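You operate a simulated robot arm through the tools that you are given. There is no shell and no other tool. Be economical: measure what you need, move in short steps, check, and stop when the job is done.

You are at the controls of a simulated two-armed robot. One attempt, no reset.

## Task
Shut the food safe's mesh door, dust it with the blue cloth and open its vent.
Fine: shut it before you dust; put the cloth back. What is to be rubbed or washed off counts as gone when no trace of it is left.
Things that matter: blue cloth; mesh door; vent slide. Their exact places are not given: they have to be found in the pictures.

The check looks at the end state, three seconds after you hand in, the way a careful person would. Anything else that was tipped, shoved, dropped, spilled or broken makes it a failure. Flat cloth is picked up by pressing the open fingertips on it (5 to 10 N) and closing them slowly along it; thin cloth reads only 2 to 8 mm in the jaws.

## Robot
Two 7-joint arms with fingered hands on one trunk, on a base that drives. Base frame: it is fixed to the floor where the robot stands at the start and does not move with it; the origin is under the middle of the robot, x ahead of it, y to its left, z up; the surface under the hand at the start is at about z = 860. Readings come in mm, rad, newtons and seconds.
The left shoulder is at the start at [30, 119, 1219], the right one opposite. With the tool pointing down near the work surface each hand reaches from about 100 to 720 mm from the robot's upright axis, wherever it stands, measured 20 degrees to its own side. Places, roughly: mesh door [400, 200, 1100]; vent slide [500, 100, 1400]. Payload 3.8 kg a hand.
The TCP of each hand is the grasp point between the finger pads, 25 mm short of the fingertips. In the tool frame z runs along the fingers and y along their closing line. The gripper opens to 88 mm. The gripper's body begins 29 mm behind the TCP. The gripper is a hand of 4 fingers: y runs from the thumb to the fingers, the wrist lies at [-13, -106, -174] in the tool frame.
Orientation is told as [roll, pitch, yaw] about the base's x, y, z axes, in that order, counted from this pose: with the fingers straight down and the wrist toward the robot, the tool's x, y and z point along [0, 1, 0], [1, 0, 0] and [0, 0, -1] of the base frame.

## Interface
- The arms move only by the tool jog_arm. It takes "left_rows", "right_rows" or both (then of equal length, played together; a hand with none holds still); each is a list of rows, each a list of 6 numbers: the shift along the tool's x, y, z in units of 200 mm (1.0 is 200 mm), then the turn, a rotation vector about the tool's x, y, z in units of 60 degrees (1.0 is 60 degrees). In form: [[dx, dy, dz, ax, ay, az], ...]. A call has 1 to 8 rows; each row is the pose to reach, as a shift and turn from the pose commanded when the call began, along the tool's axes at that moment. A call with a number of a shift or a turn outside -1 to 1 is refused whole. Each row takes 0.2 s and may step no farther than 50 mm and 0.15 rad from the row before; otherwise, the whole call is refused. A pose out of reach is approached as far as the arm can. The call stops where the force on the tool passes 40 N (or 10 N more than at its start, if that is more) or the arm is blocked; 0.2 s more then pass. In this call time passes only in rows, and 0.2 s behind the last. The reply holds the time, the measured pose of the TCP, the force on the tool along the base axes, the opening and the grip force, in the units named above and with some noise, with the torque about the TCP (base axes, N m) and any sound that the robot's microphone picked up, and new pictures: "show" is both (left out), scene, wrist or none (wrist: the cameras of the hands that moved).
- Cameras (640 x 400 px; columns grow to the right, rows downward): "scene" is now at [61, 12.1, 1785.6]; the picture's right is [0.24, -0.97, 0.00], its down [-0.74, -0.18, -0.65] and it looks along [0.63, 0.15, -0.76] (base axes); focal length 214 px, centre (320, 200). "left" rides on the left gripper at [-64, -83, -98] in its tool frame; the picture's right is [-0.62, -0.37, 0.69], its down [0.71, -0.63, 0.30] and it looks along [0.32, 0.68, 0.65] (tool axes); focal length 265 px, centre (320, 200). "right" rides on the right gripper at [64, -83, -98] in its tool frame; the picture's right is [-0.62, 0.37, -0.69], its down [-0.71, -0.63, 0.30] and it looks along [-0.32, 0.68, 0.65] (tool axes); focal length 265 px, centre (320, 200).
- slide_trunk(by): slides the trunk up (or, below 0, down) by that many mm; the arms and the scene camera ride with it, the base frame stays. It gives what a move gives, with no picture.
- base_move(legs): drives the robot by 1 to 6 legs, each [ahead, left, turn to the left] in mm, mm and rad, along the robot's own axes; the way and the turn of a leg run together, so that a leg with both is an arc; at most 1500 mm and 3.142 rad a leg. The arms and the cameras ride along, it lands a little off, and it stops where it bumps. It gives what a move gives, and a new picture of the scene camera.
- set_fingers(index, middle, ring, thumb_bend, thumb_turn, hand): sets how far each is bent, from 0 (flat) to 100 (curled in); at 30 the hand is open as for a grip, at 70 the pads meet at the TCP. One left out holds its place. A second passes; each finger stops where it meets its share of the squeeze, and holds until it gets a number again. It is the only way to open and close the hand. It gives what a move gives, with no picture; readings hold the bend of each and the force on the fingers (four entries, about 0 where the hand has none), thumb and palm. thumb_turn goes from beside the hand (0) to across from the fingers (100), as for a grip.
- pan_tilt(pan, tilt): turns the head with the scene camera to pan (to the left, within 2.094 rad either way) and tilt (down, from -0.506 to 1.204), counted from straight ahead of the robot. It gives what a move gives, and a new picture of the scene camera.
- locate(camera, pixels): for up to 12 pixels [column, row] of the newest picture of that camera ("zoom" is the newest enlarged one), the place [x, y, z] in the base frame of the surface seen there, good to about 3 mm, but the place of the scene camera against the robot may be out by one fixed shift of up to 25 mm in any direction. No time passes.
- close_up(camera, box): a new picture of the part [left, top, right, bottom] of that camera's present view, enlarged. No time passes.
- sign_off(): hands the job in; it is judged then, once.

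Work in short steps. Measure before you move; look again where a grasp or a placing could have gone wrong, and mend it. You have 80 turns and 260 pictures in all, those below and enlarged ones among them. Open the grippers and draw the arms clear of the work before you hand the job in, unless the task says otherwise; then end with one line.

The tools are called by a JSON object that holds its "fn" and its "kwargs". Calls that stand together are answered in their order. jog_arm: Moves the arms, as the interface text tells. Its arguments: {"type":"object","properties":{"left_rows":{"type":"array","items":{"type":"array","items":{"type":"number"}}},"right_rows":{"type":"array","items":{"type":"array","items":{"type":"number"}}},"show":{"type":"string","enum":["both","scene","wrist","none"]}},"required":[]} The other tools are called the same way: slide_trunk (by) slides the trunk up or down; set_fingers (index, middle, ring, thumb_bend, thumb_turn, hand) moves the fingers one by one; base_move (legs) drives the base; pan_tilt (pan, tilt) turns the head that bears the scene camera; locate (camera, pixels) gives the place of the surface under pixels of a picture; close_up (camera, box) takes an enlarged picture of a part of a camera's view; sign_off () hands the job in.

At the start:

```text
clock: 0.0
left_tcp_pos: [381.6, 282.7, 1569.0]
left_ee_rot: [0.0, 0.0, 0.0]
left_wrist_force: [0.2, -1.0, -0.9]
left_moment: [-0.02, -0.01, 0.02]
left_grip_width: 87.8
left_finger_force: 0.0
left_shape: jaw
left_bend: [30.0, 30.0, 30.0, 30.0, 98.0]
left_finger forces: [0.1, 0.0, 0.0, 0.0, 0.1, 0.2]
right_tcp_pos: [476.9, -129.8, 1528.1]
right_ee_rot: [0.001, 0.0, 0.001]
right_wrist_force: [0.1, -0.1, 0.5]
right_moment: [-0.02, -0.04, 0.01]
right_grip_width: 87.4
right_finger_force: 0.1
right_shape: jaw
right_bend: [30.0, 30.0, 30.0, 30.0, 98.0]
right_finger forces: [0.0, 0.0, 0.0, 0.0, 0.0, 0.1]
trunk travel left (down, up): [-375.0, 215.0]
robot x, y, heading: [-2.4, -3.1, 0.002]
head pan, tilt: [0.239, 0.862]
```

scene: 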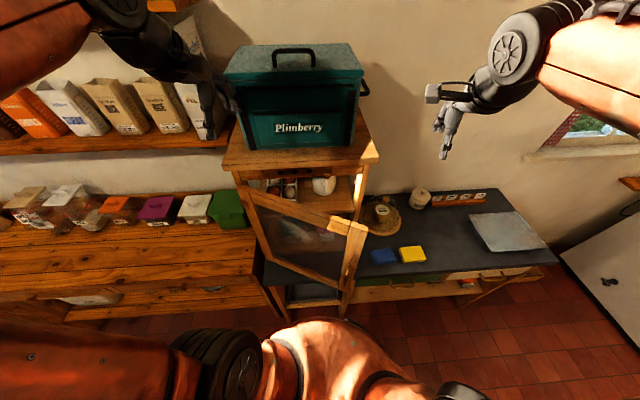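
right: 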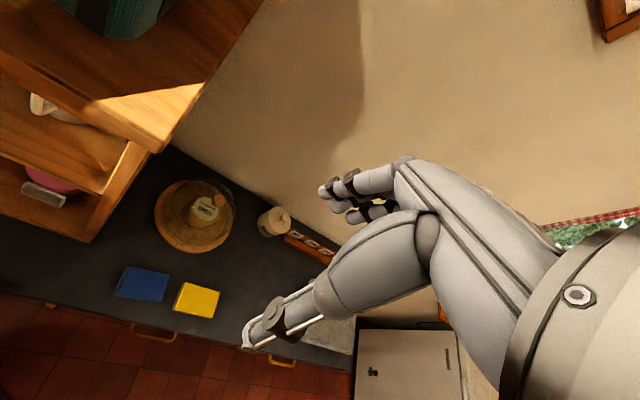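
left: 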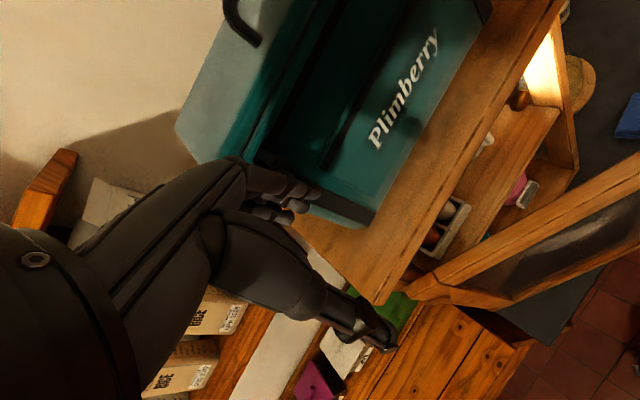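

The food safe stands at the picture's middle with its mesh door swung open (235-365, 185-290), and the blue cloth lies at (383,257). I enlarge the safe and locate the key points.

{"fn": "close_up", "kwargs": {"camera": "scene", "box": [210, 30, 450, 320]}}

{"fn": "locate", "kwargs": {"camera": "scene", "pixels": [[383, 257], [412, 254], [240, 186], [366, 226], [345, 310], [278, 310], [300, 235], [223, 165], [358, 150], [378, 158], [300, 150], [330, 186]]}}

{"fn": "close_up", "kwargs": {"camera": "right", "box": [0, 60, 320, 340]}}

```text
1.38 times, centred on (330, 175) of scene
```

zoom: 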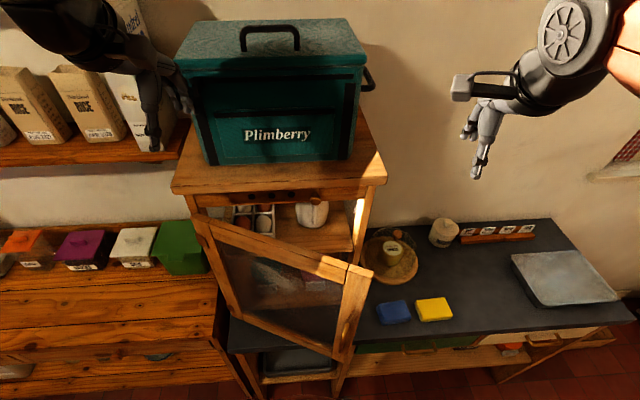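

```text
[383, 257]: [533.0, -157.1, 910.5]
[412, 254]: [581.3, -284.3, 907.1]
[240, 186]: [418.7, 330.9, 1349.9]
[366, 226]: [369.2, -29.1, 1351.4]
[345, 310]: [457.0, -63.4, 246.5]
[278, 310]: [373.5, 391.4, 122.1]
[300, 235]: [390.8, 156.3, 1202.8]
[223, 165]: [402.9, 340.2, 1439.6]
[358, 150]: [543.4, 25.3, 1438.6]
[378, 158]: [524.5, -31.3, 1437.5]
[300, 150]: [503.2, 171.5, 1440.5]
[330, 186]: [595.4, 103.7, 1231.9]
```

```text
1.43 times, centred on (160, 200) of right
```

zoom: 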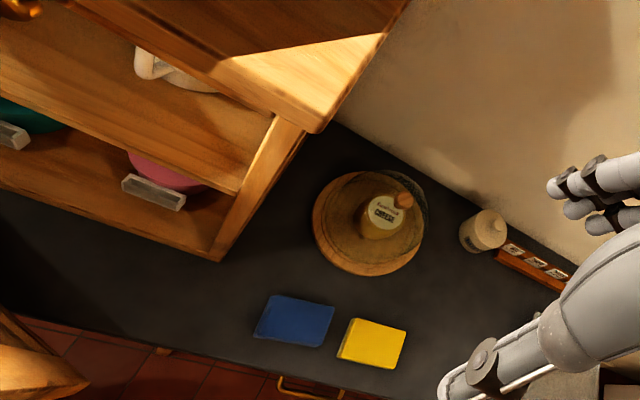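

The cabinet's front runs from about (403,340) to (524,-31), turned about 18°, the door hinged on the left and open about 26°. I look closer at the top rail (the vent) and at the mesh.

{"fn": "close_up", "kwargs": {"camera": "scene", "box": [225, 160, 385, 260]}}

{"fn": "close_up", "kwargs": {"camera": "scene", "box": [230, 165, 330, 227]}}

{"fn": "close_up", "kwargs": {"camera": "left", "box": [340, 60, 640, 330]}}

```text
4.00 times, centred on (305, 210) of scene
```

zoom: 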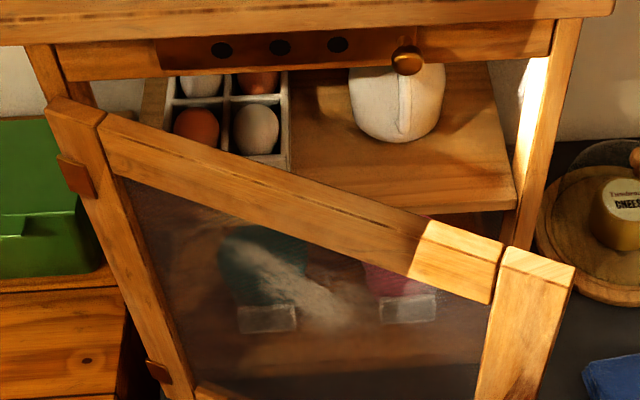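

```text
6.40 times, centred on (280, 196) of scene
```

zoom: 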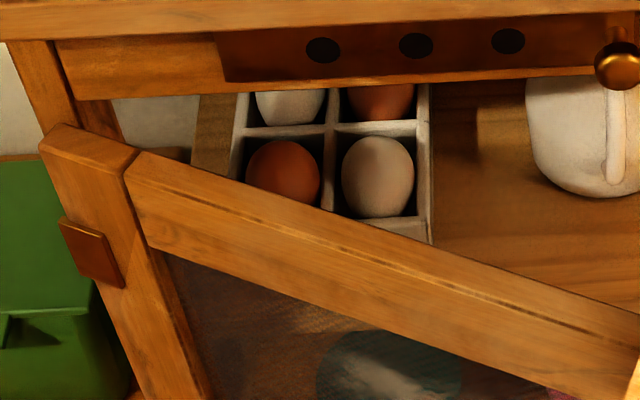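

```text
1.48 times, centred on (490, 195) of left
```

zoom: 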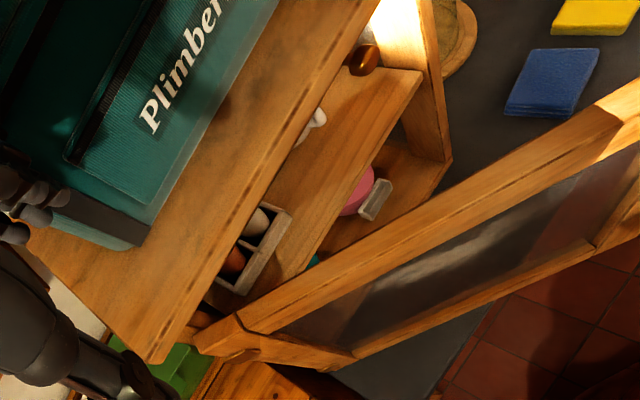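

The rail shows a dark slide with three holes and a brass knob at its right end (scene ≈ (407→327,175)). I draw both hands back so that the trunk can be lowered for a frontal view.

{"fn": "jog_arm", "kwargs": {"left_rows": [[0, -0.2, 0, 0, 0, 0], [0, -0.4, 0, 0, 0, 0], [0, -0.6, 0, 0, 0, 0], [0.1, -0.75, 0, 0, 0, 0]], "right_rows": [[-0.1, -0.2, 0, 0, 0, 0], [-0.2, -0.4, 0, 0, 0, 0], [-0.3, -0.6, 0, 0, 0, 0], [-0.4, -0.75, 0, 0, 0, 0]], "show": "scene"}}

{"fn": "slide_trunk", "kwargs": {"by": -300}}

{"fn": "pan_tilt", "kwargs": {"pan": 0.25, "tilt": 0.4}}

```text
clock: 1.0
left_tcp_pos: [230.3, 302.7, 1571.9]
left_ee_rot: [0.0, -0.002, 0.0]
left_wrist_force: [0.3, 0.1, 0.2]
left_moment: [0.0, -0.02, 0.01]
left_grip_width: 87.8
left_finger_force: 0.2
left_shape: jaw
left_bend: [30.0, 30.0, 30.0, 30.0, 98.0]
left_finger forces: [0.1, 0.0, 0.0, 0.0, 0.0, 0.0]
right_tcp_pos: [322.7, -208.9, 1529.4]
right_ee_rot: [0.001, -0.003, 0.001]
right_wrist_force: [0.7, 0.2, 0.1]
right_moment: [0.0, -0.03, -0.02]
right_grip_width: 87.7
right_finger_force: 0.0
right_shape: jaw
right_bend: [30.0, 30.0, 30.0, 30.0, 98.0]
right_finger forces: [0.0, 0.0, 0.0, 0.1, 0.0, 0.0]
trunk travel left (down, up): [-375.0, 215.0]
robot x, y, heading: [-1.0, -0.8, -0.002]
head pan, tilt: [0.239, 0.862]
```

scene: 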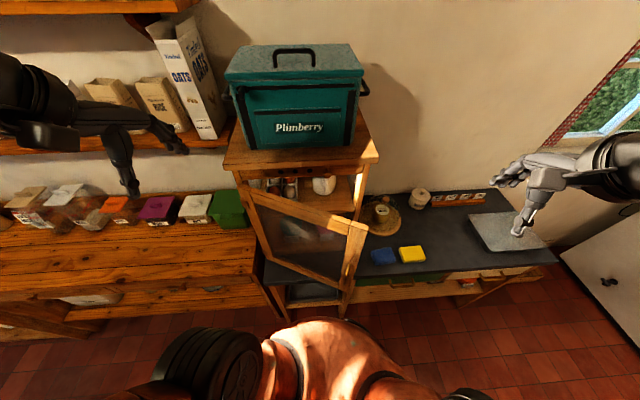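

```text
clock: 4.0
left_tcp_pos: [233.4, 303.4, 1271.4]
left_ee_rot: [0.0, 0.0, -0.001]
left_wrist_force: [-0.3, -0.5, -0.3]
left_moment: [0.0, 0.0, -0.01]
left_grip_width: 87.3
left_finger_force: 0.1
left_shape: jaw
left_bend: [30.0, 30.0, 30.0, 30.0, 98.0]
left_finger forces: [0.1, 0.0, 0.0, 0.0, 0.1, 0.0]
right_tcp_pos: [326.7, -209.6, 1228.6]
right_ee_rot: [0.0, -0.002, -0.002]
right_wrist_force: [0.2, 0.1, -0.8]
right_moment: [0.01, 0.0, -0.01]
right_grip_width: 87.7
right_finger_force: 0.0
right_shape: jaw
right_bend: [30.0, 30.0, 30.0, 30.0, 98.0]
right_finger forces: [0.1, 0.0, 0.0, 0.1, 0.1, 0.1]
trunk travel left (down, up): [-75.0, 515.0]
robot x, y, heading: [1.0, 1.1, -0.007]
head pan, tilt: [0.239, 0.862]
```

```text
clock: 4.9
left_tcp_pos: [232.3, 303.4, 1271.4]
left_ee_rot: [0.0, 0.0, 0.001]
left_wrist_force: [-0.1, -0.3, -0.3]
left_moment: [0.03, -0.04, -0.02]
left_grip_width: 87.6
left_finger_force: 0.1
left_shape: jaw
left_bend: [30.0, 30.0, 30.0, 30.0, 98.0]
left_finger forces: [0.1, 0.0, 0.1, 0.0, 0.0, 0.1]
right_tcp_pos: [326.9, -208.6, 1228.3]
right_ee_rot: [0.0, 0.0, 0.002]
right_wrist_force: [0.2, 0.9, 0.2]
right_moment: [0.03, -0.02, 0.0]
right_grip_width: 87.7
right_finger_force: 0.0
right_shape: jaw
right_bend: [30.0, 30.0, 30.0, 30.0, 98.0]
right_finger forces: [0.0, 0.0, 0.1, 0.0, 0.1, 0.0]
trunk travel left (down, up): [-75.0, 515.0]
robot x, y, heading: [0.2, -0.2, -0.007]
head pan, tilt: [0.25, 0.4]
```

scene: 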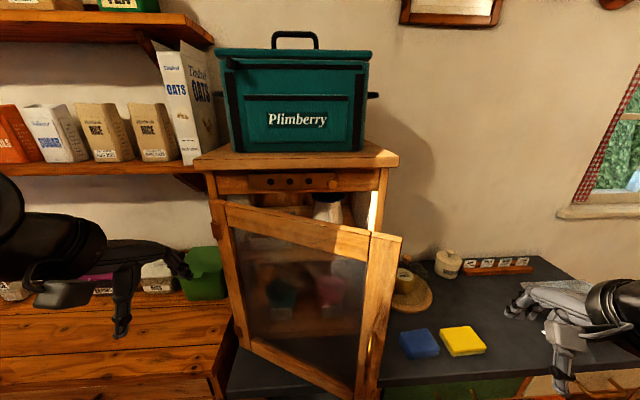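

Now the safe is seen from the front. I enlarge the vent rail and the door.

{"fn": "close_up", "kwargs": {"camera": "scene", "box": [210, 165, 306, 225]}}

{"fn": "close_up", "kwargs": {"camera": "scene", "box": [300, 165, 396, 225]}}

{"fn": "locate", "kwargs": {"camera": "scene", "pixels": [[270, 181], [290, 181], [310, 181], [334, 185], [250, 184], [364, 182], [222, 186], [228, 204], [399, 240], [375, 390], [256, 340], [382, 300]]}}

{"fn": "close_up", "kwargs": {"camera": "scene", "box": [210, 200, 430, 400]}}

```text
6.67 times, centred on (258, 195) of scene
```

zoom: 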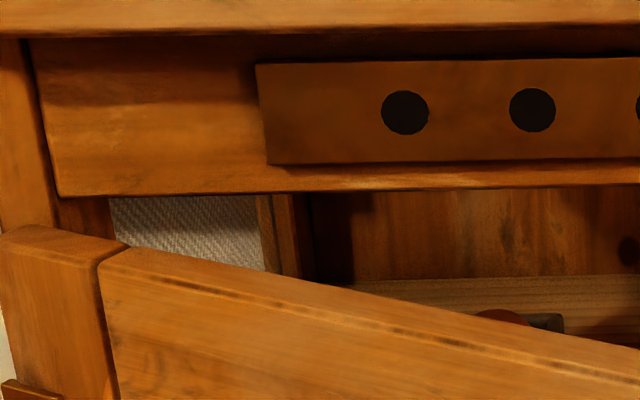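

```text
6.67 times, centred on (348, 195) of scene
```

zoom: 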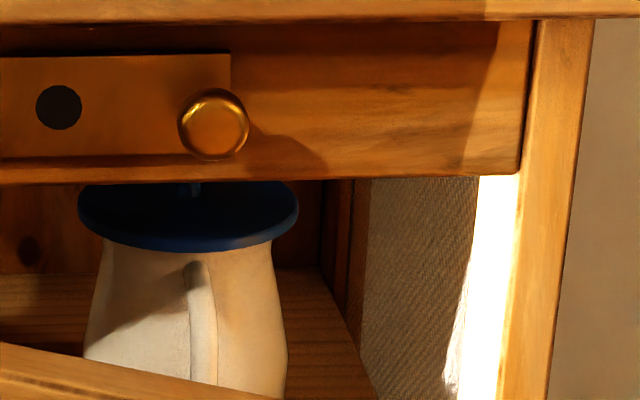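

```text
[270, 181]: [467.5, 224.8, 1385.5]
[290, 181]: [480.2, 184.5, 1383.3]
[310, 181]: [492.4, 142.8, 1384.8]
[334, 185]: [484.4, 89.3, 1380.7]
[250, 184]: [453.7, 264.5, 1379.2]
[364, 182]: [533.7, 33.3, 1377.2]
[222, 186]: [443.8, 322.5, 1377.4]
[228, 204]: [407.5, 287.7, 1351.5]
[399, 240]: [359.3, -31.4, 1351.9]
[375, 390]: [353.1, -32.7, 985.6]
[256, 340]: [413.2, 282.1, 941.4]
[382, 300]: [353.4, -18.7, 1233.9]
```

```text
2.00 times, centred on (320, 300) of scene
```

zoom: 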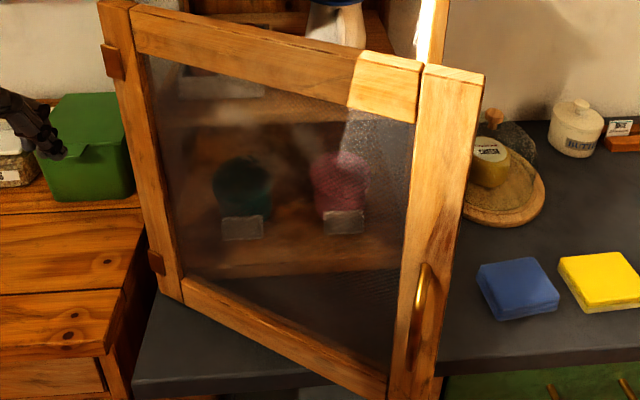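

The plate with three holes and the knob at its right end (~y 89) sits on the rail with free rail on both sides. I look closer at the holes, and measure handle and cloth.

{"fn": "close_up", "kwargs": {"camera": "scene", "box": [260, 170, 300, 195]}}

{"fn": "locate", "kwargs": {"camera": "scene", "pixels": [[374, 336], [371, 355], [367, 378], [378, 345], [320, 270], [300, 300], [400, 335], [436, 332], [418, 343], [410, 358], [440, 352], [405, 370]]}}

{"fn": "close_up", "kwargs": {"camera": "scene", "box": [380, 310, 508, 390]}}

```text
16.00 times, centred on (280, 182) of scene
```

zoom: 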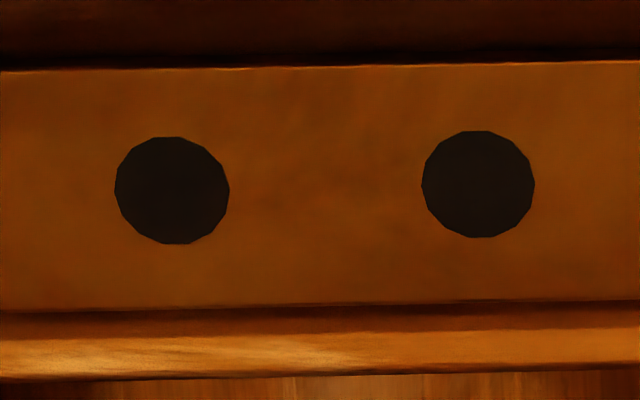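

```text
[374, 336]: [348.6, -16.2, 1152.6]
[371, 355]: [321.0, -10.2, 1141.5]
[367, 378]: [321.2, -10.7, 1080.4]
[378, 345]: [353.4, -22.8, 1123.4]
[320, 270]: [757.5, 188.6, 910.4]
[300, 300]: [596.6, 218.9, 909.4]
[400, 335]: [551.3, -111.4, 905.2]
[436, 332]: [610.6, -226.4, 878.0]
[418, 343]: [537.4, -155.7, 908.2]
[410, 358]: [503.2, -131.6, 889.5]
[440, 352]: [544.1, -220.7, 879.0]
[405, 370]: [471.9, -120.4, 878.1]
```

```text
5.00 times, centred on (444, 350) of scene
```

zoom: 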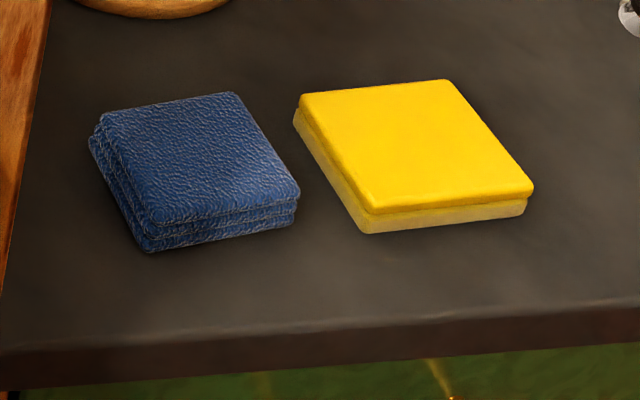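

I compare the scene camera with the hand camera (no fixed shift there) through common points: the cabinet corner at right-picture (153,152), and the blue pad's corners.

{"fn": "locate", "kwargs": {"camera": "right", "pixels": [[150, 145], [141, 283], [126, 267], [168, 275], [160, 299], [116, 293], [196, 300], [200, 95], [183, 284], [218, 292], [209, 317], [174, 307]]}}

{"fn": "locate", "kwargs": {"camera": "scene", "pixels": [[419, 341], [402, 334], [426, 330], [438, 346], [412, 353], [463, 340], [395, 163], [397, 154]]}}

```text
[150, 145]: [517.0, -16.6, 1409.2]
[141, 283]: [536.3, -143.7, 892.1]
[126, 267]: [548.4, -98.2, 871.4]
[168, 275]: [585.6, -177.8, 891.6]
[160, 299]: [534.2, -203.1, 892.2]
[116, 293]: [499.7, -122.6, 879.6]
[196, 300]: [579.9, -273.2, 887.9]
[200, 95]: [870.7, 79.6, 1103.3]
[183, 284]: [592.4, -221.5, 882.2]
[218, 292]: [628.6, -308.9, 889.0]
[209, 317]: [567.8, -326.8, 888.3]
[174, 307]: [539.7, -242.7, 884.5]
```

```text
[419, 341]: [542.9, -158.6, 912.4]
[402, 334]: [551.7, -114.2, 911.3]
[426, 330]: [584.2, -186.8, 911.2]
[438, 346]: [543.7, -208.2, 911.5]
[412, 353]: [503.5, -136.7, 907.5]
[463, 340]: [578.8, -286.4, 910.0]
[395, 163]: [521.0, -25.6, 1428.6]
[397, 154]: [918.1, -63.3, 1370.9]
```

Scene readings are about (+3,−10,+19) off the true ones; the blue pad is ≈ 88×57×32 mm, centred (542,−150), counter at z≈860. I bring the right hand in front of the door's free stile, above the handle.

{"fn": "jog_arm", "kwargs": {"right_rows": [[0, -0.2, 0, 0, 0, 0], [0, -0.44, 0, 0, 0, 0], [0.24, -0.44, 0, 0, 0, 0], [0.48, -0.44, 0, 0, 0, 0], [0.72, -0.44, 0, 0, 0, 0], [0.96, -0.44, 0, 0, 0, 0]], "show": "both"}}

```text
clock: 6.3
left_tcp_pos: [233.1, 302.4, 1270.3]
left_ee_rot: [0.0, 0.0, 0.001]
left_wrist_force: [-0.1, 0.7, 0.5]
left_moment: [0.02, -0.01, 0.0]
left_grip_width: 87.8
left_finger_force: 0.1
left_shape: jaw
left_bend: [30.0, 30.0, 30.0, 30.0, 98.0]
left_finger forces: [0.0, 0.0, 0.0, 0.1, 0.1, 0.1]
right_tcp_pos: [238.8, -16.3, 1228.0]
right_ee_rot: [0.001, 0.0, 0.0]
right_wrist_force: [-0.9, 0.7, -0.1]
right_moment: [0.04, 0.0, -0.03]
right_grip_width: 87.8
right_finger_force: 0.1
right_shape: jaw
right_bend: [30.0, 30.0, 30.0, 30.0, 98.0]
right_finger forces: [0.1, 0.0, 0.0, 0.1, 0.1, 0.0]
trunk travel left (down, up): [-75.0, 515.0]
robot x, y, heading: [-2.0, 1.0, 0.001]
head pan, tilt: [0.25, 0.4]
```

scene: 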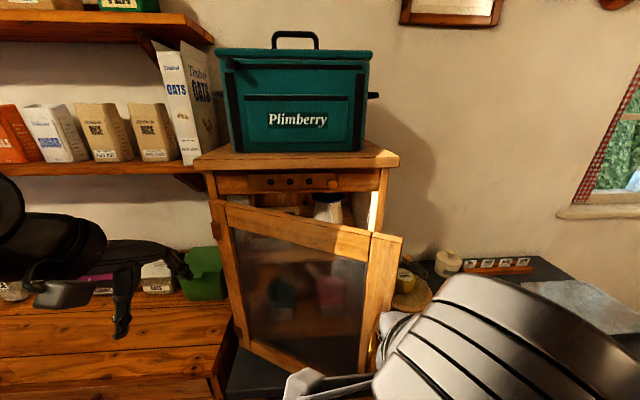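
right: 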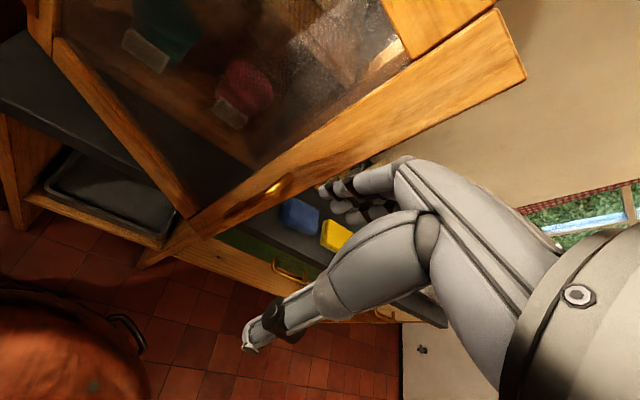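

The fingers stand before the stile's free edge; I shift 20 mm to the left and push ahead in small steps, watching the force.

{"fn": "jog_arm", "kwargs": {"right_rows": [[0.1, 0.1, 0, 0, 0, 0], [0.1, 0.2, 0, 0, 0, 0], [0.1, 0.3, 0, 0, 0, 0], [0.1, 0.4, 0, 0, 0, 0], [0.1, 0.5, 0, 0, 0, 0], [0.11, 0.6, 0, 0, 0, 0]]}}

```text
clock: 7.7
left_tcp_pos: [234.3, 303.1, 1271.4]
left_ee_rot: [0.0, -0.002, 0.0]
left_wrist_force: [0.4, 0.4, 1.0]
left_moment: [0.0, 0.0, 0.01]
left_grip_width: 87.6
left_finger_force: 0.0
left_shape: jaw
left_bend: [30.0, 30.0, 30.0, 30.0, 98.0]
left_finger forces: [0.0, 0.0, 0.0, 0.1, 0.0, 0.0]
right_tcp_pos: [360.6, 4.1, 1229.6]
right_ee_rot: [0.001, 0.0, -0.001]
right_wrist_force: [1.1, -0.6, -0.3]
right_moment: [-0.02, -0.01, 0.01]
right_grip_width: 87.9
right_finger_force: 0.1
right_shape: jaw
right_bend: [30.0, 30.0, 30.0, 30.0, 98.0]
right_finger forces: [0.1, 0.1, 0.0, 0.0, 0.0, 0.0]
trunk travel left (down, up): [-75.0, 515.0]
robot x, y, heading: [0.6, 0.6, 0.003]
head pan, tilt: [0.25, 0.4]
```

scene: 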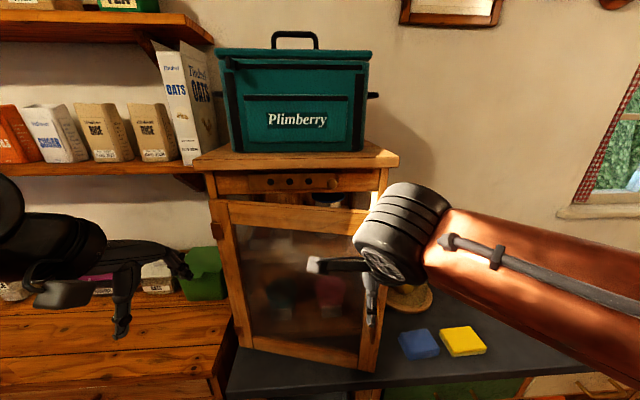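
right: 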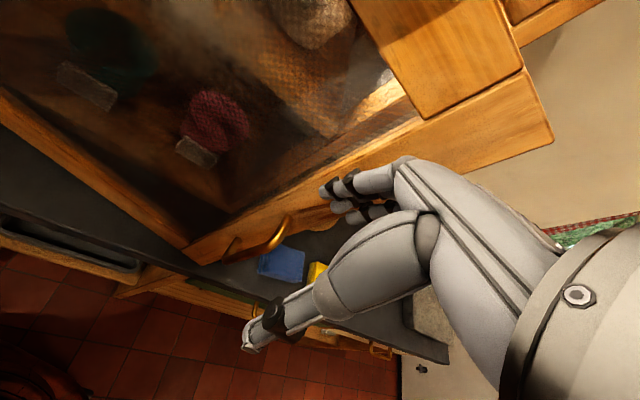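

The door swings in with hardly any force. I go on pushing to closure.

{"fn": "jog_arm", "kwargs": {"right_rows": [[0.01, 0.1, 0, 0, 0, 0], [0.02, 0.2, 0, 0, 0, 0], [0.03, 0.3, 0, 0, 0, 0], [0.04, 0.4, 0, 0, 0, 0], [0.05, 0.5, 0, 0, 0, 0], [0.06, 0.57, 0, 0, 0, 0], [0.07, 0.64, 0, 0, 0, 0], [0.07, 0.7, 0, 0, 0, 0]]}}

```text
clock: 9.3
left_tcp_pos: [226.7, 300.9, 1272.7]
left_ee_rot: [0.002, -0.007, -0.002]
left_wrist_force: [0.1, -0.3, -0.2]
left_moment: [0.02, 0.02, 0.05]
left_grip_width: 87.8
left_finger_force: 0.0
left_shape: jaw
left_bend: [30.0, 30.0, 30.0, 30.0, 98.0]
left_finger forces: [0.0, 0.1, 0.0, 0.0, 0.0, 0.0]
right_tcp_pos: [468.0, 16.6, 1232.1]
right_ee_rot: [0.002, 0.002, 0.003]
right_wrist_force: [-33.7, -8.0, 4.5]
right_moment: [-0.02, -0.52, -0.68]
right_grip_width: 74.8
right_finger_force: 0.0
right_shape: jaw
right_bend: [38.0, 45.0, 31.0, 30.0, 98.0]
right_finger forces: [6.0, 27.0, 1.8, 0.1, 0.1, 0.1]
trunk travel left (down, up): [-75.0, 515.0]
robot x, y, heading: [1.5, 1.3, -0.002]
head pan, tilt: [0.25, 0.4]
stopped in row 7 (right hand): the force on the tool passed its limit at 49 N (the readings are from after the stop); the commanded pose is now the measured one
```

scene: 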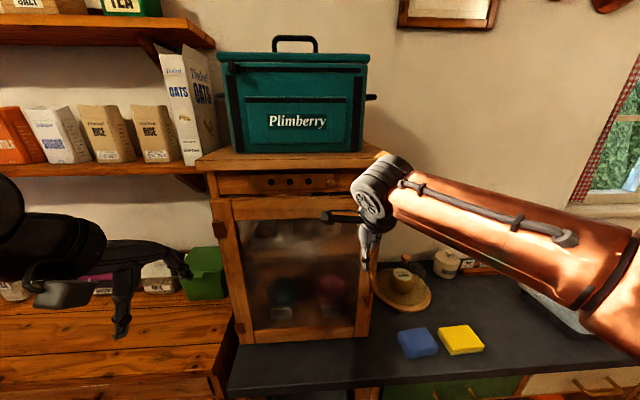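
right: 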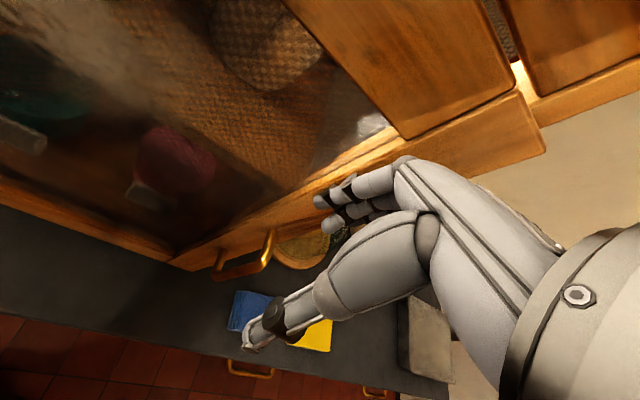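

Resistance of 49 N: the door has met its stop or something. I draw back and look.

{"fn": "jog_arm", "kwargs": {"right_rows": [[0, -0.15, 0, 0, 0, 0], [0, -0.4, 0, 0, 0, 0], [-0.2, -0.6, 0, 0, 0, 0], [-0.4, -0.8, 0, 0, 0, 0], [-0.6, -0.8, 0, 0, 0, 0], [-0.8, -0.8, 0, 0, 0, 0]], "show": "scene"}}

{"fn": "set_fingers", "kwargs": {"hand": "right", "index": 30, "middle": 30, "ring": 30}}

{"fn": "close_up", "kwargs": {"camera": "scene", "box": [200, 150, 420, 360]}}

{"fn": "close_up", "kwargs": {"camera": "scene", "box": [330, 180, 394, 220]}}

```text
refused: row 3 steps farther than a row can; nothing moved
```

```text
clock: 10.3
left_tcp_pos: [224.0, 301.6, 1274.3]
left_ee_rot: [0.002, -0.008, 0.0]
left_wrist_force: [-0.4, -0.1, 0.2]
left_moment: [0.01, 0.0, -0.02]
left_grip_width: 87.7
left_finger_force: 0.0
left_shape: jaw
left_bend: [30.0, 30.0, 30.0, 30.0, 98.0]
left_finger forces: [0.0, 0.0, 0.0, 0.1, 0.0, 0.0]
right_tcp_pos: [467.3, 16.3, 1232.4]
right_ee_rot: [0.001, -0.003, 0.001]
right_wrist_force: [-38.3, -9.6, 13.8]
right_moment: [-0.03, -0.85, -0.75]
right_grip_width: 75.2
right_finger_force: 19.8
right_shape: fingers
right_bend: [39.0, 47.0, 33.0, 30.0, 98.0]
right_finger forces: [7.6, 27.5, 3.5, 0.0, 0.0, 0.0]
trunk travel left (down, up): [-75.0, 515.0]
robot x, y, heading: [0.1, -1.3, -0.001]
head pan, tilt: [0.25, 0.4]
```

```text
1.90 times, centred on (310, 255) of scene
```

zoom: 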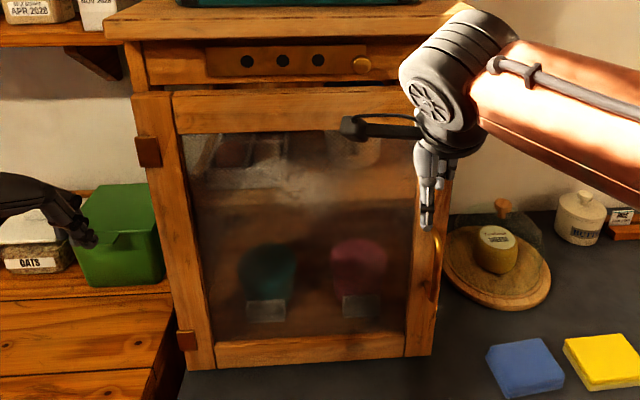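

```text
10.00 times, centred on (362, 200) of scene
```

zoom: 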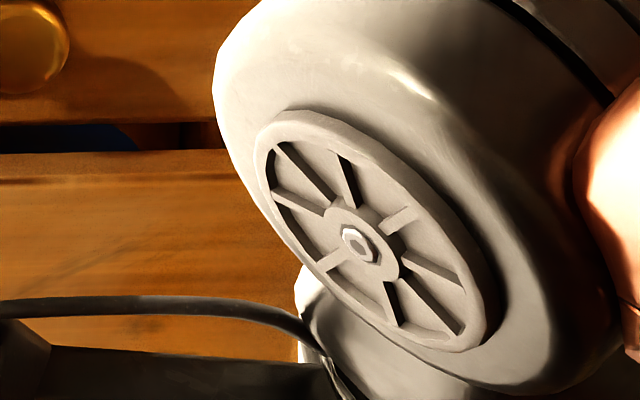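

I back the hand off to the right with smaller steps, then check the door gap.

{"fn": "jog_arm", "kwargs": {"right_rows": [[0, -0.15, 0, 0, 0, 0], [0, -0.38, 0, 0, 0, 0], [-0.15, -0.55, 0, 0, 0, 0], [-0.3, -0.72, 0, 0, 0, 0], [-0.54, -0.75, 0, 0, 0, 0], [-0.78, -0.75, 0, 0, 0, 0], [-1, -0.75, 0, 0, 0, 0]], "show": "scene"}}

{"fn": "close_up", "kwargs": {"camera": "scene", "box": [200, 150, 420, 360]}}

{"fn": "close_up", "kwargs": {"camera": "scene", "box": [320, 170, 400, 220]}}

{"fn": "locate", "kwargs": {"camera": "scene", "pixels": [[375, 206], [376, 185], [225, 205], [220, 187], [372, 325], [235, 337], [300, 205], [365, 300]]}}

```text
clock: 11.9
left_tcp_pos: [232.3, 302.8, 1270.8]
left_ee_rot: [-0.001, 0.0, 0.0]
left_wrist_force: [0.2, -0.8, -0.2]
left_moment: [-0.01, 0.0, -0.01]
left_grip_width: 87.8
left_finger_force: 0.1
left_shape: jaw
left_bend: [30.0, 30.0, 30.0, 30.0, 98.0]
left_finger forces: [0.1, 0.0, 0.0, 0.0, 0.0, 0.0]
right_tcp_pos: [325.6, -183.9, 1231.5]
right_ee_rot: [0.0, 0.003, 0.001]
right_wrist_force: [0.2, 0.0, 0.8]
right_moment: [0.04, 0.0, -0.03]
right_grip_width: 84.6
right_finger_force: 0.1
right_shape: fingers
right_bend: [30.0, 30.0, 30.0, 30.0, 98.0]
right_finger forces: [0.1, 0.0, 0.1, 0.1, 0.0, 0.0]
trunk travel left (down, up): [-75.0, 515.0]
robot x, y, heading: [-2.1, -1.3, 0.004]
head pan, tilt: [0.25, 0.4]
```

scene: 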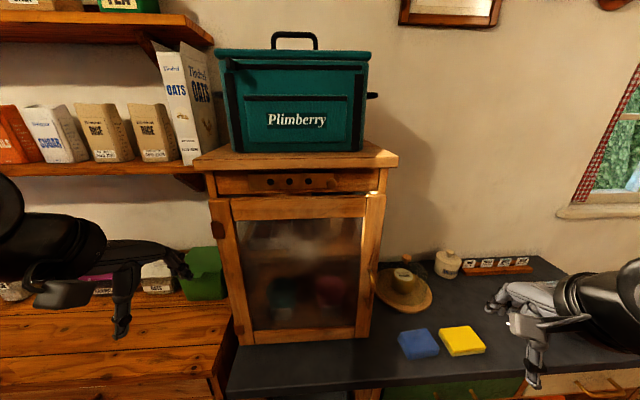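

```text
1.90 times, centred on (310, 255) of scene
```

zoom: 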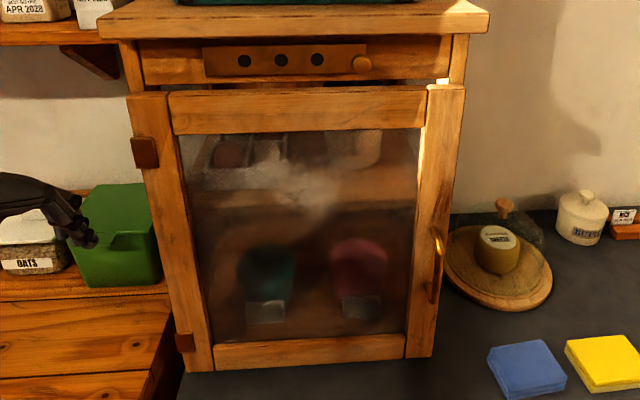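

```text
8.00 times, centred on (360, 195) of scene
```

zoom: 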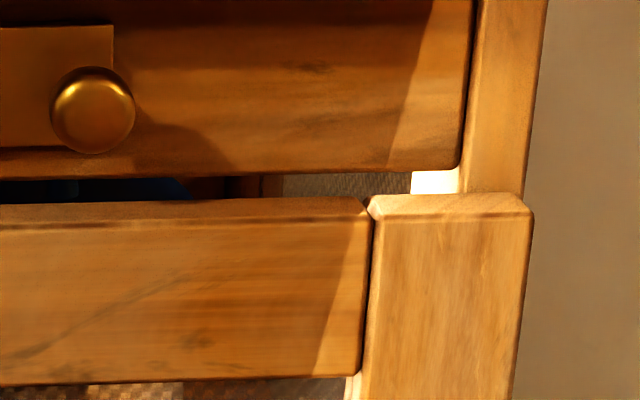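

```text
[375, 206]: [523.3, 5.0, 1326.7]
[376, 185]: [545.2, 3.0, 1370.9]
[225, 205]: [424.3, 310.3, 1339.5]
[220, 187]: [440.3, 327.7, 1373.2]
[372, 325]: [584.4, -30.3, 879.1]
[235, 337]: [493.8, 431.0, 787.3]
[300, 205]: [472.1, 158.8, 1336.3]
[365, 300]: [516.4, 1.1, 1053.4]
```

Door front and rail are parallel with an even 20 mm overlay, so the door is shut. Next I take the right hand over the blue pad with yaw ≈ +0.45 to match its short side.

{"fn": "jog_arm", "kwargs": {"right_rows": [[0.02, 0.15, 0.14, 0, 0, -0.08], [0.04, 0.3, 0.28, 0, 0, -0.16], [0.06, 0.45, 0.42, 0, 0, -0.24], [0.08, 0.6, 0.56, 0, 0, -0.32], [0.1, 0.75, 0.66, 0, 0, -0.4], [0.12, 0.87, 0.75, 0, 0, -0.43]]}}

{"fn": "pan_tilt", "kwargs": {"pan": 0.0, "tilt": 0.6}}

```text
clock: 13.3
left_tcp_pos: [233.1, 302.0, 1270.7]
left_ee_rot: [-0.001, 0.001, 0.001]
left_wrist_force: [0.7, -0.5, 0.2]
left_moment: [0.0, -0.01, -0.02]
left_grip_width: 87.3
left_finger_force: 0.1
left_shape: jaw
left_bend: [30.0, 30.0, 30.0, 30.0, 98.0]
left_finger forces: [0.0, 0.0, 0.1, 0.0, 0.1, 0.0]
right_tcp_pos: [499.9, -157.3, 1078.9]
right_ee_rot: [0.001, 0.004, 0.452]
right_wrist_force: [-0.2, 0.2, -0.2]
right_moment: [0.0, 0.04, 0.03]
right_grip_width: 84.7
right_finger_force: 0.0
right_shape: fingers
right_bend: [30.0, 30.0, 30.0, 30.0, 98.0]
right_finger forces: [0.0, 0.1, 0.0, 0.0, 0.0, 0.1]
trunk travel left (down, up): [-75.0, 515.0]
robot x, y, heading: [1.7, -1.9, -0.004]
head pan, tilt: [0.25, 0.4]
```

scene: 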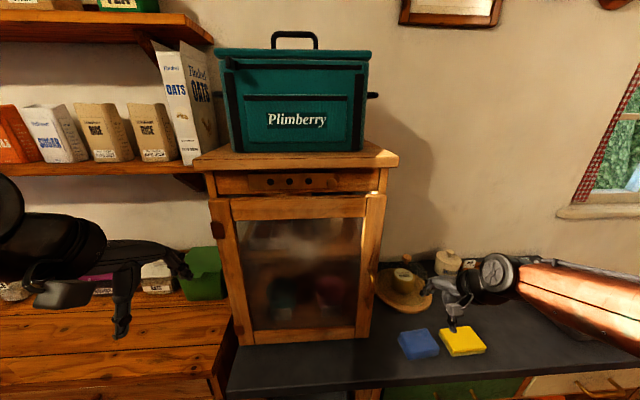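
right: 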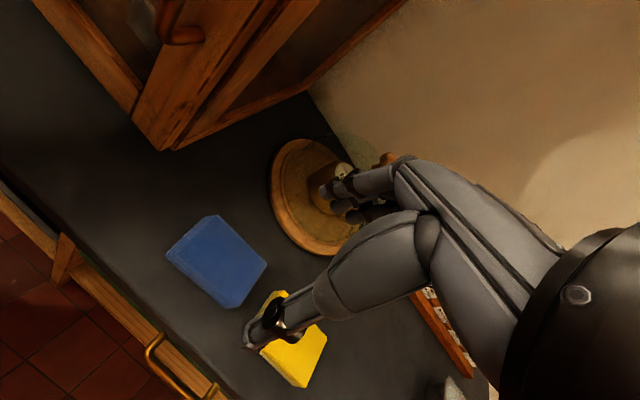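

```text
clock: 14.0
left_tcp_pos: [232.4, 303.7, 1272.9]
left_ee_rot: [0.0, 0.0, 0.0]
left_wrist_force: [-0.3, 1.6, -0.2]
left_moment: [0.02, 0.03, -0.01]
left_grip_width: 87.4
left_finger_force: 0.2
left_shape: jaw
left_bend: [30.0, 30.0, 30.0, 30.0, 98.0]
left_finger forces: [0.1, 0.0, 0.0, 0.1, 0.0, 0.0]
right_tcp_pos: [499.4, -158.1, 1079.3]
right_ee_rot: [0.002, 0.003, 0.451]
right_wrist_force: [0.0, -0.2, -0.2]
right_moment: [-0.03, 0.0, 0.05]
right_grip_width: 84.4
right_finger_force: 0.1
right_shape: fingers
right_bend: [30.0, 30.0, 30.0, 30.0, 98.0]
right_finger forces: [0.0, 0.0, 0.0, 0.0, 0.0, 0.0]
trunk travel left (down, up): [-75.0, 515.0]
robot x, y, heading: [-0.4, 1.0, -0.0]
head pan, tilt: [0.0, 0.6]
```

scene: 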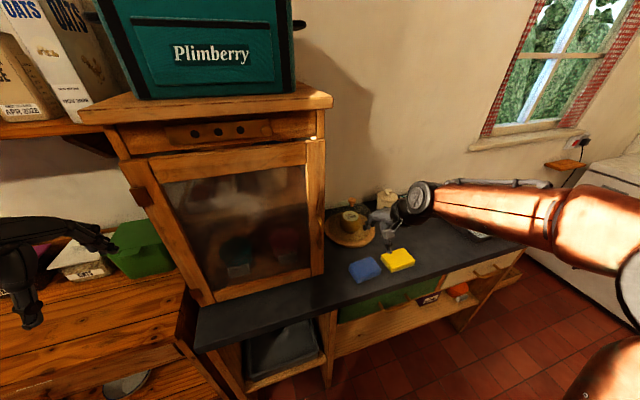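

The pad is clear in the right camera with corners near (214,215), (267,263), (228,307), (167,250). I measure them.

{"fn": "locate", "kwargs": {"camera": "right", "pixels": [[214, 218], [263, 263], [236, 297], [171, 250], [217, 256], [190, 278], [282, 240], [270, 200], [320, 255], [229, 305], [130, 230]]}}

{"fn": "close_up", "kwargs": {"camera": "right", "box": [140, 180, 340, 390]}}

```text
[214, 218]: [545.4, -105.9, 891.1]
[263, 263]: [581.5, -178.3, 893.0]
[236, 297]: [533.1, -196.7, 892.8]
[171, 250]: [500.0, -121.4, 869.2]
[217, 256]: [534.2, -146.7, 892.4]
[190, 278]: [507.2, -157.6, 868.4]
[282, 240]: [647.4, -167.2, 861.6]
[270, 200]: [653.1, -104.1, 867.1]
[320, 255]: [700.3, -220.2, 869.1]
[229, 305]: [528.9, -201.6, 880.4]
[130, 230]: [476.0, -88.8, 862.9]
```

```text
1.90 times, centred on (240, 285) of right
```

zoom: 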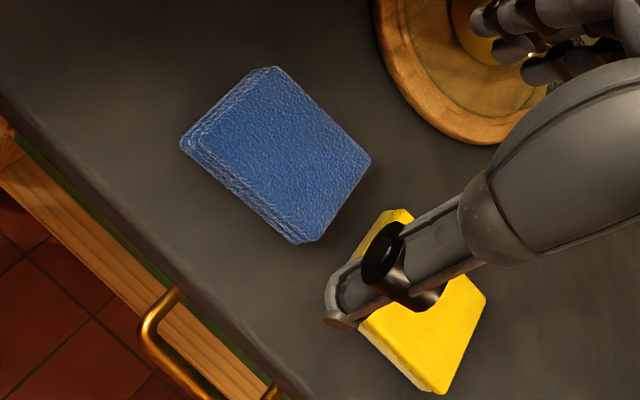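

Pad centre ≈ (540,−151), top z 892, lined up with yaw 0.45. I go over it to a TCP height of 925 and look.

{"fn": "jog_arm", "kwargs": {"right_rows": [[-0.03, 0.1, 0.1, 0, 0, 0], [-0.057, 0.198, 0.25, 0, 0, 0], [-0.057, 0.198, 0.48, 0, 0, 0], [-0.057, 0.198, 0.65, 0, 0, 0], [-0.057, 0.198, 0.77, 0, 0, 0]]}}

{"fn": "close_up", "kwargs": {"camera": "scene", "box": [320, 190, 448, 290]}}

```text
clock: 15.2
left_tcp_pos: [233.1, 302.1, 1271.5]
left_ee_rot: [0.0, -0.001, 0.0]
left_wrist_force: [-0.2, -0.1, -0.9]
left_moment: [-0.01, -0.02, 0.01]
left_grip_width: 87.8
left_finger_force: 0.0
left_shape: jaw
left_bend: [30.0, 30.0, 30.0, 30.0, 98.0]
left_finger forces: [0.1, 0.1, 0.0, 0.0, 0.1, 0.1]
right_tcp_pos: [539.2, -151.9, 926.4]
right_ee_rot: [0.001, 0.004, 0.451]
right_wrist_force: [-0.2, -0.2, -0.4]
right_moment: [-0.01, -0.02, 0.0]
right_grip_width: 84.5
right_finger_force: 0.1
right_shape: fingers
right_bend: [30.0, 30.0, 30.0, 30.0, 98.0]
right_finger forces: [0.0, 0.0, 0.1, 0.0, 0.0, 0.0]
trunk travel left (down, up): [-75.0, 515.0]
robot x, y, heading: [-1.1, -1.2, -0.003]
head pan, tilt: [0.0, 0.6]
```

scene: 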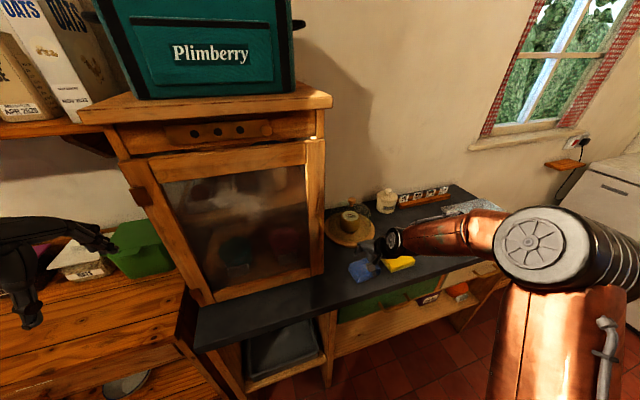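
right: 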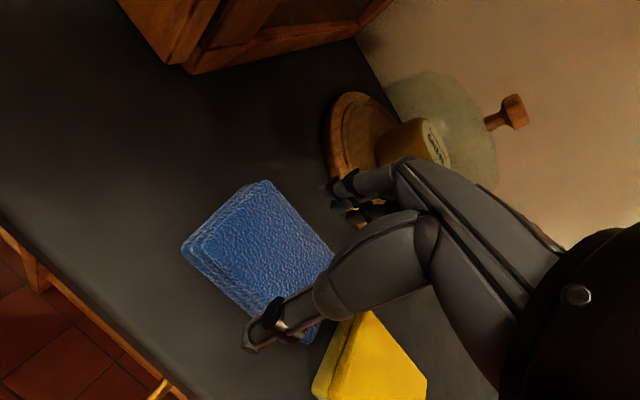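

```text
4.00 times, centred on (384, 240) of scene
```

zoom: 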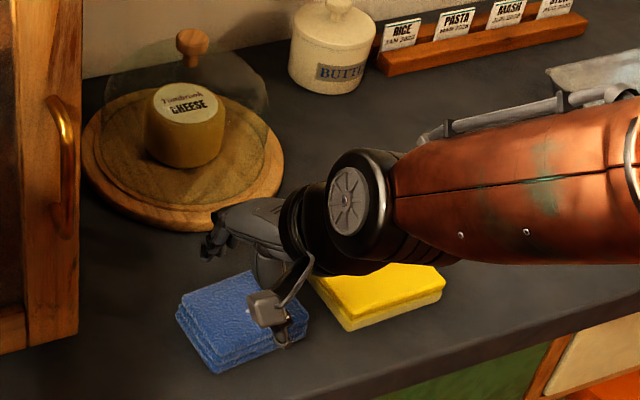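

The projections agree: the pad centre lies below the TCP. I go down to z≈897 so that the fingertips straddle the pad.

{"fn": "jog_arm", "kwargs": {"right_rows": [[0, 0, 0.05, 0, 0, 0], [0, 0, 0.1, 0, 0, 0], [0, 0, 0.145, 0, 0, 0]]}}

{"fn": "close_up", "kwargs": {"camera": "scene", "box": [336, 230, 416, 290]}}

```text
clock: 16.0
left_tcp_pos: [233.6, 301.3, 1271.6]
left_ee_rot: [-0.001, -0.001, 0.0]
left_wrist_force: [0.3, -0.3, -0.2]
left_moment: [0.0, -0.01, 0.02]
left_grip_width: 87.6
left_finger_force: 0.0
left_shape: jaw
left_bend: [30.0, 30.0, 30.0, 30.0, 98.0]
left_finger forces: [0.1, 0.0, 0.0, 0.1, 0.1, 0.0]
right_tcp_pos: [539.0, -151.7, 896.4]
right_ee_rot: [0.001, 0.002, 0.452]
right_wrist_force: [0.6, -0.4, -0.1]
right_moment: [-0.03, -0.01, -0.01]
right_grip_width: 84.3
right_finger_force: 0.1
right_shape: fingers
right_bend: [30.0, 30.0, 30.0, 30.0, 98.0]
right_finger forces: [0.1, 0.0, 0.0, 0.1, 0.0, 0.0]
trunk travel left (down, up): [-75.0, 515.0]
robot x, y, heading: [-1.7, -0.9, 0.001]
head pan, tilt: [0.0, 0.6]
```

scene: 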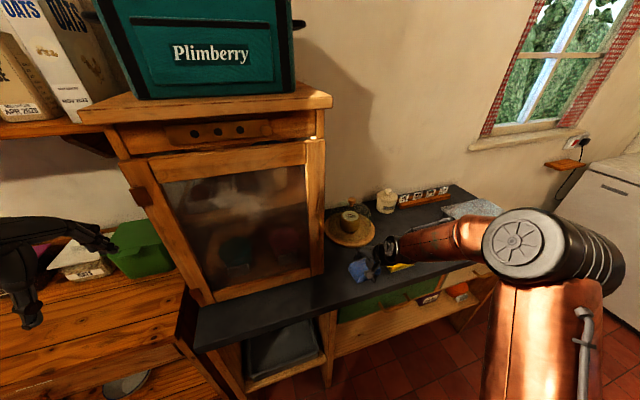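
right: 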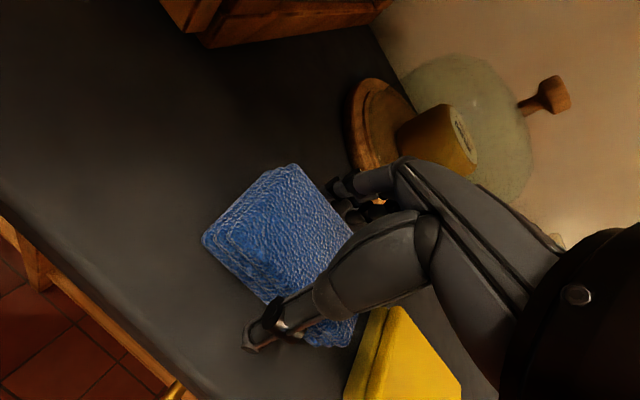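

```text
6.67 times, centred on (376, 260) of scene
```

zoom: 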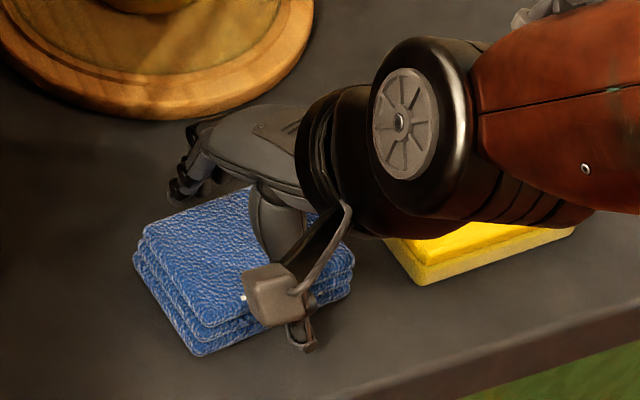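

The hand stands about 12 mm toward the pad's right end; I shift 12 mm along +x of the tool and close gently.

{"fn": "jog_arm", "kwargs": {"right_rows": [[0.06, 0, 0, 0, 0, 0]], "show": "none"}}

{"fn": "set_fingers", "kwargs": {"hand": "right", "index": 42, "middle": 42, "ring": 42, "thumb_bend": 42, "thumb_turn": 100}}

{"fn": "close_up", "kwargs": {"camera": "scene", "box": [336, 230, 416, 290]}}

{"fn": "close_up", "kwargs": {"camera": "right", "box": [180, 140, 420, 380]}}

```text
clock: 16.4
left_tcp_pos: [233.0, 301.8, 1271.5]
left_ee_rot: [0.0, -0.001, 0.001]
left_wrist_force: [-0.1, 0.3, 0.7]
left_moment: [0.02, 0.02, 0.01]
left_grip_width: 87.7
left_finger_force: 0.1
left_shape: jaw
left_bend: [30.0, 30.0, 30.0, 30.0, 98.0]
left_finger forces: [0.0, 0.0, 0.0, 0.0, 0.1, 0.0]
right_tcp_pos: [533.6, -139.3, 896.6]
right_ee_rot: [0.001, 0.003, 0.451]
right_wrist_force: [0.6, -0.5, 0.5]
right_moment: [-0.02, -0.01, 0.03]
right_grip_width: 84.4
right_finger_force: 0.1
right_shape: fingers
right_bend: [30.0, 30.0, 30.0, 30.0, 98.0]
right_finger forces: [0.0, 0.0, 0.1, 0.0, 0.0, 0.1]
trunk travel left (down, up): [-75.0, 515.0]
robot x, y, heading: [-2.4, 2.1, -0.002]
head pan, tilt: [0.0, 0.6]
```

```text
clock: 17.4
left_tcp_pos: [231.7, 301.8, 1271.4]
left_ee_rot: [-0.001, 0.001, 0.001]
left_wrist_force: [0.6, 0.2, -0.4]
left_moment: [0.01, 0.03, -0.01]
left_grip_width: 87.7
left_finger_force: 0.0
left_shape: jaw
left_bend: [30.0, 30.0, 30.0, 30.0, 98.0]
left_finger forces: [0.0, 0.1, 0.0, 0.0, 0.1, 0.0]
right_tcp_pos: [533.7, -142.2, 896.9]
right_ee_rot: [0.003, 0.004, 0.451]
right_wrist_force: [0.0, 0.6, 0.5]
right_moment: [0.0, -0.02, 0.01]
right_grip_width: 65.9
right_finger_force: 2.9
right_shape: fingers
right_bend: [39.0, 41.0, 42.0, 39.0, 99.0]
right_finger forces: [2.5, 0.3, 0.1, 0.0, 2.7, 0.0]
trunk travel left (down, up): [-75.0, 515.0]
robot x, y, heading: [-1.8, -0.8, -0.001]
head pan, tilt: [0.0, 0.6]
```

```text
6.67 times, centred on (376, 260) of scene
```

zoom: 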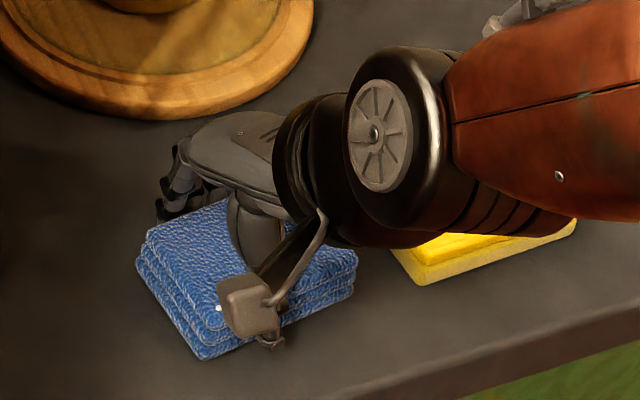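

```text
1.67 times, centred on (300, 260) of right
```

zoom: 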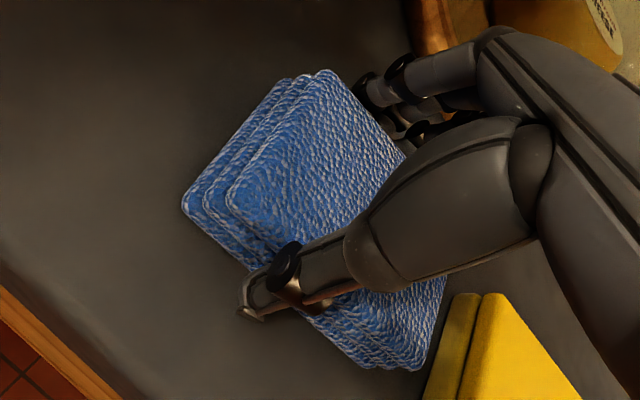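

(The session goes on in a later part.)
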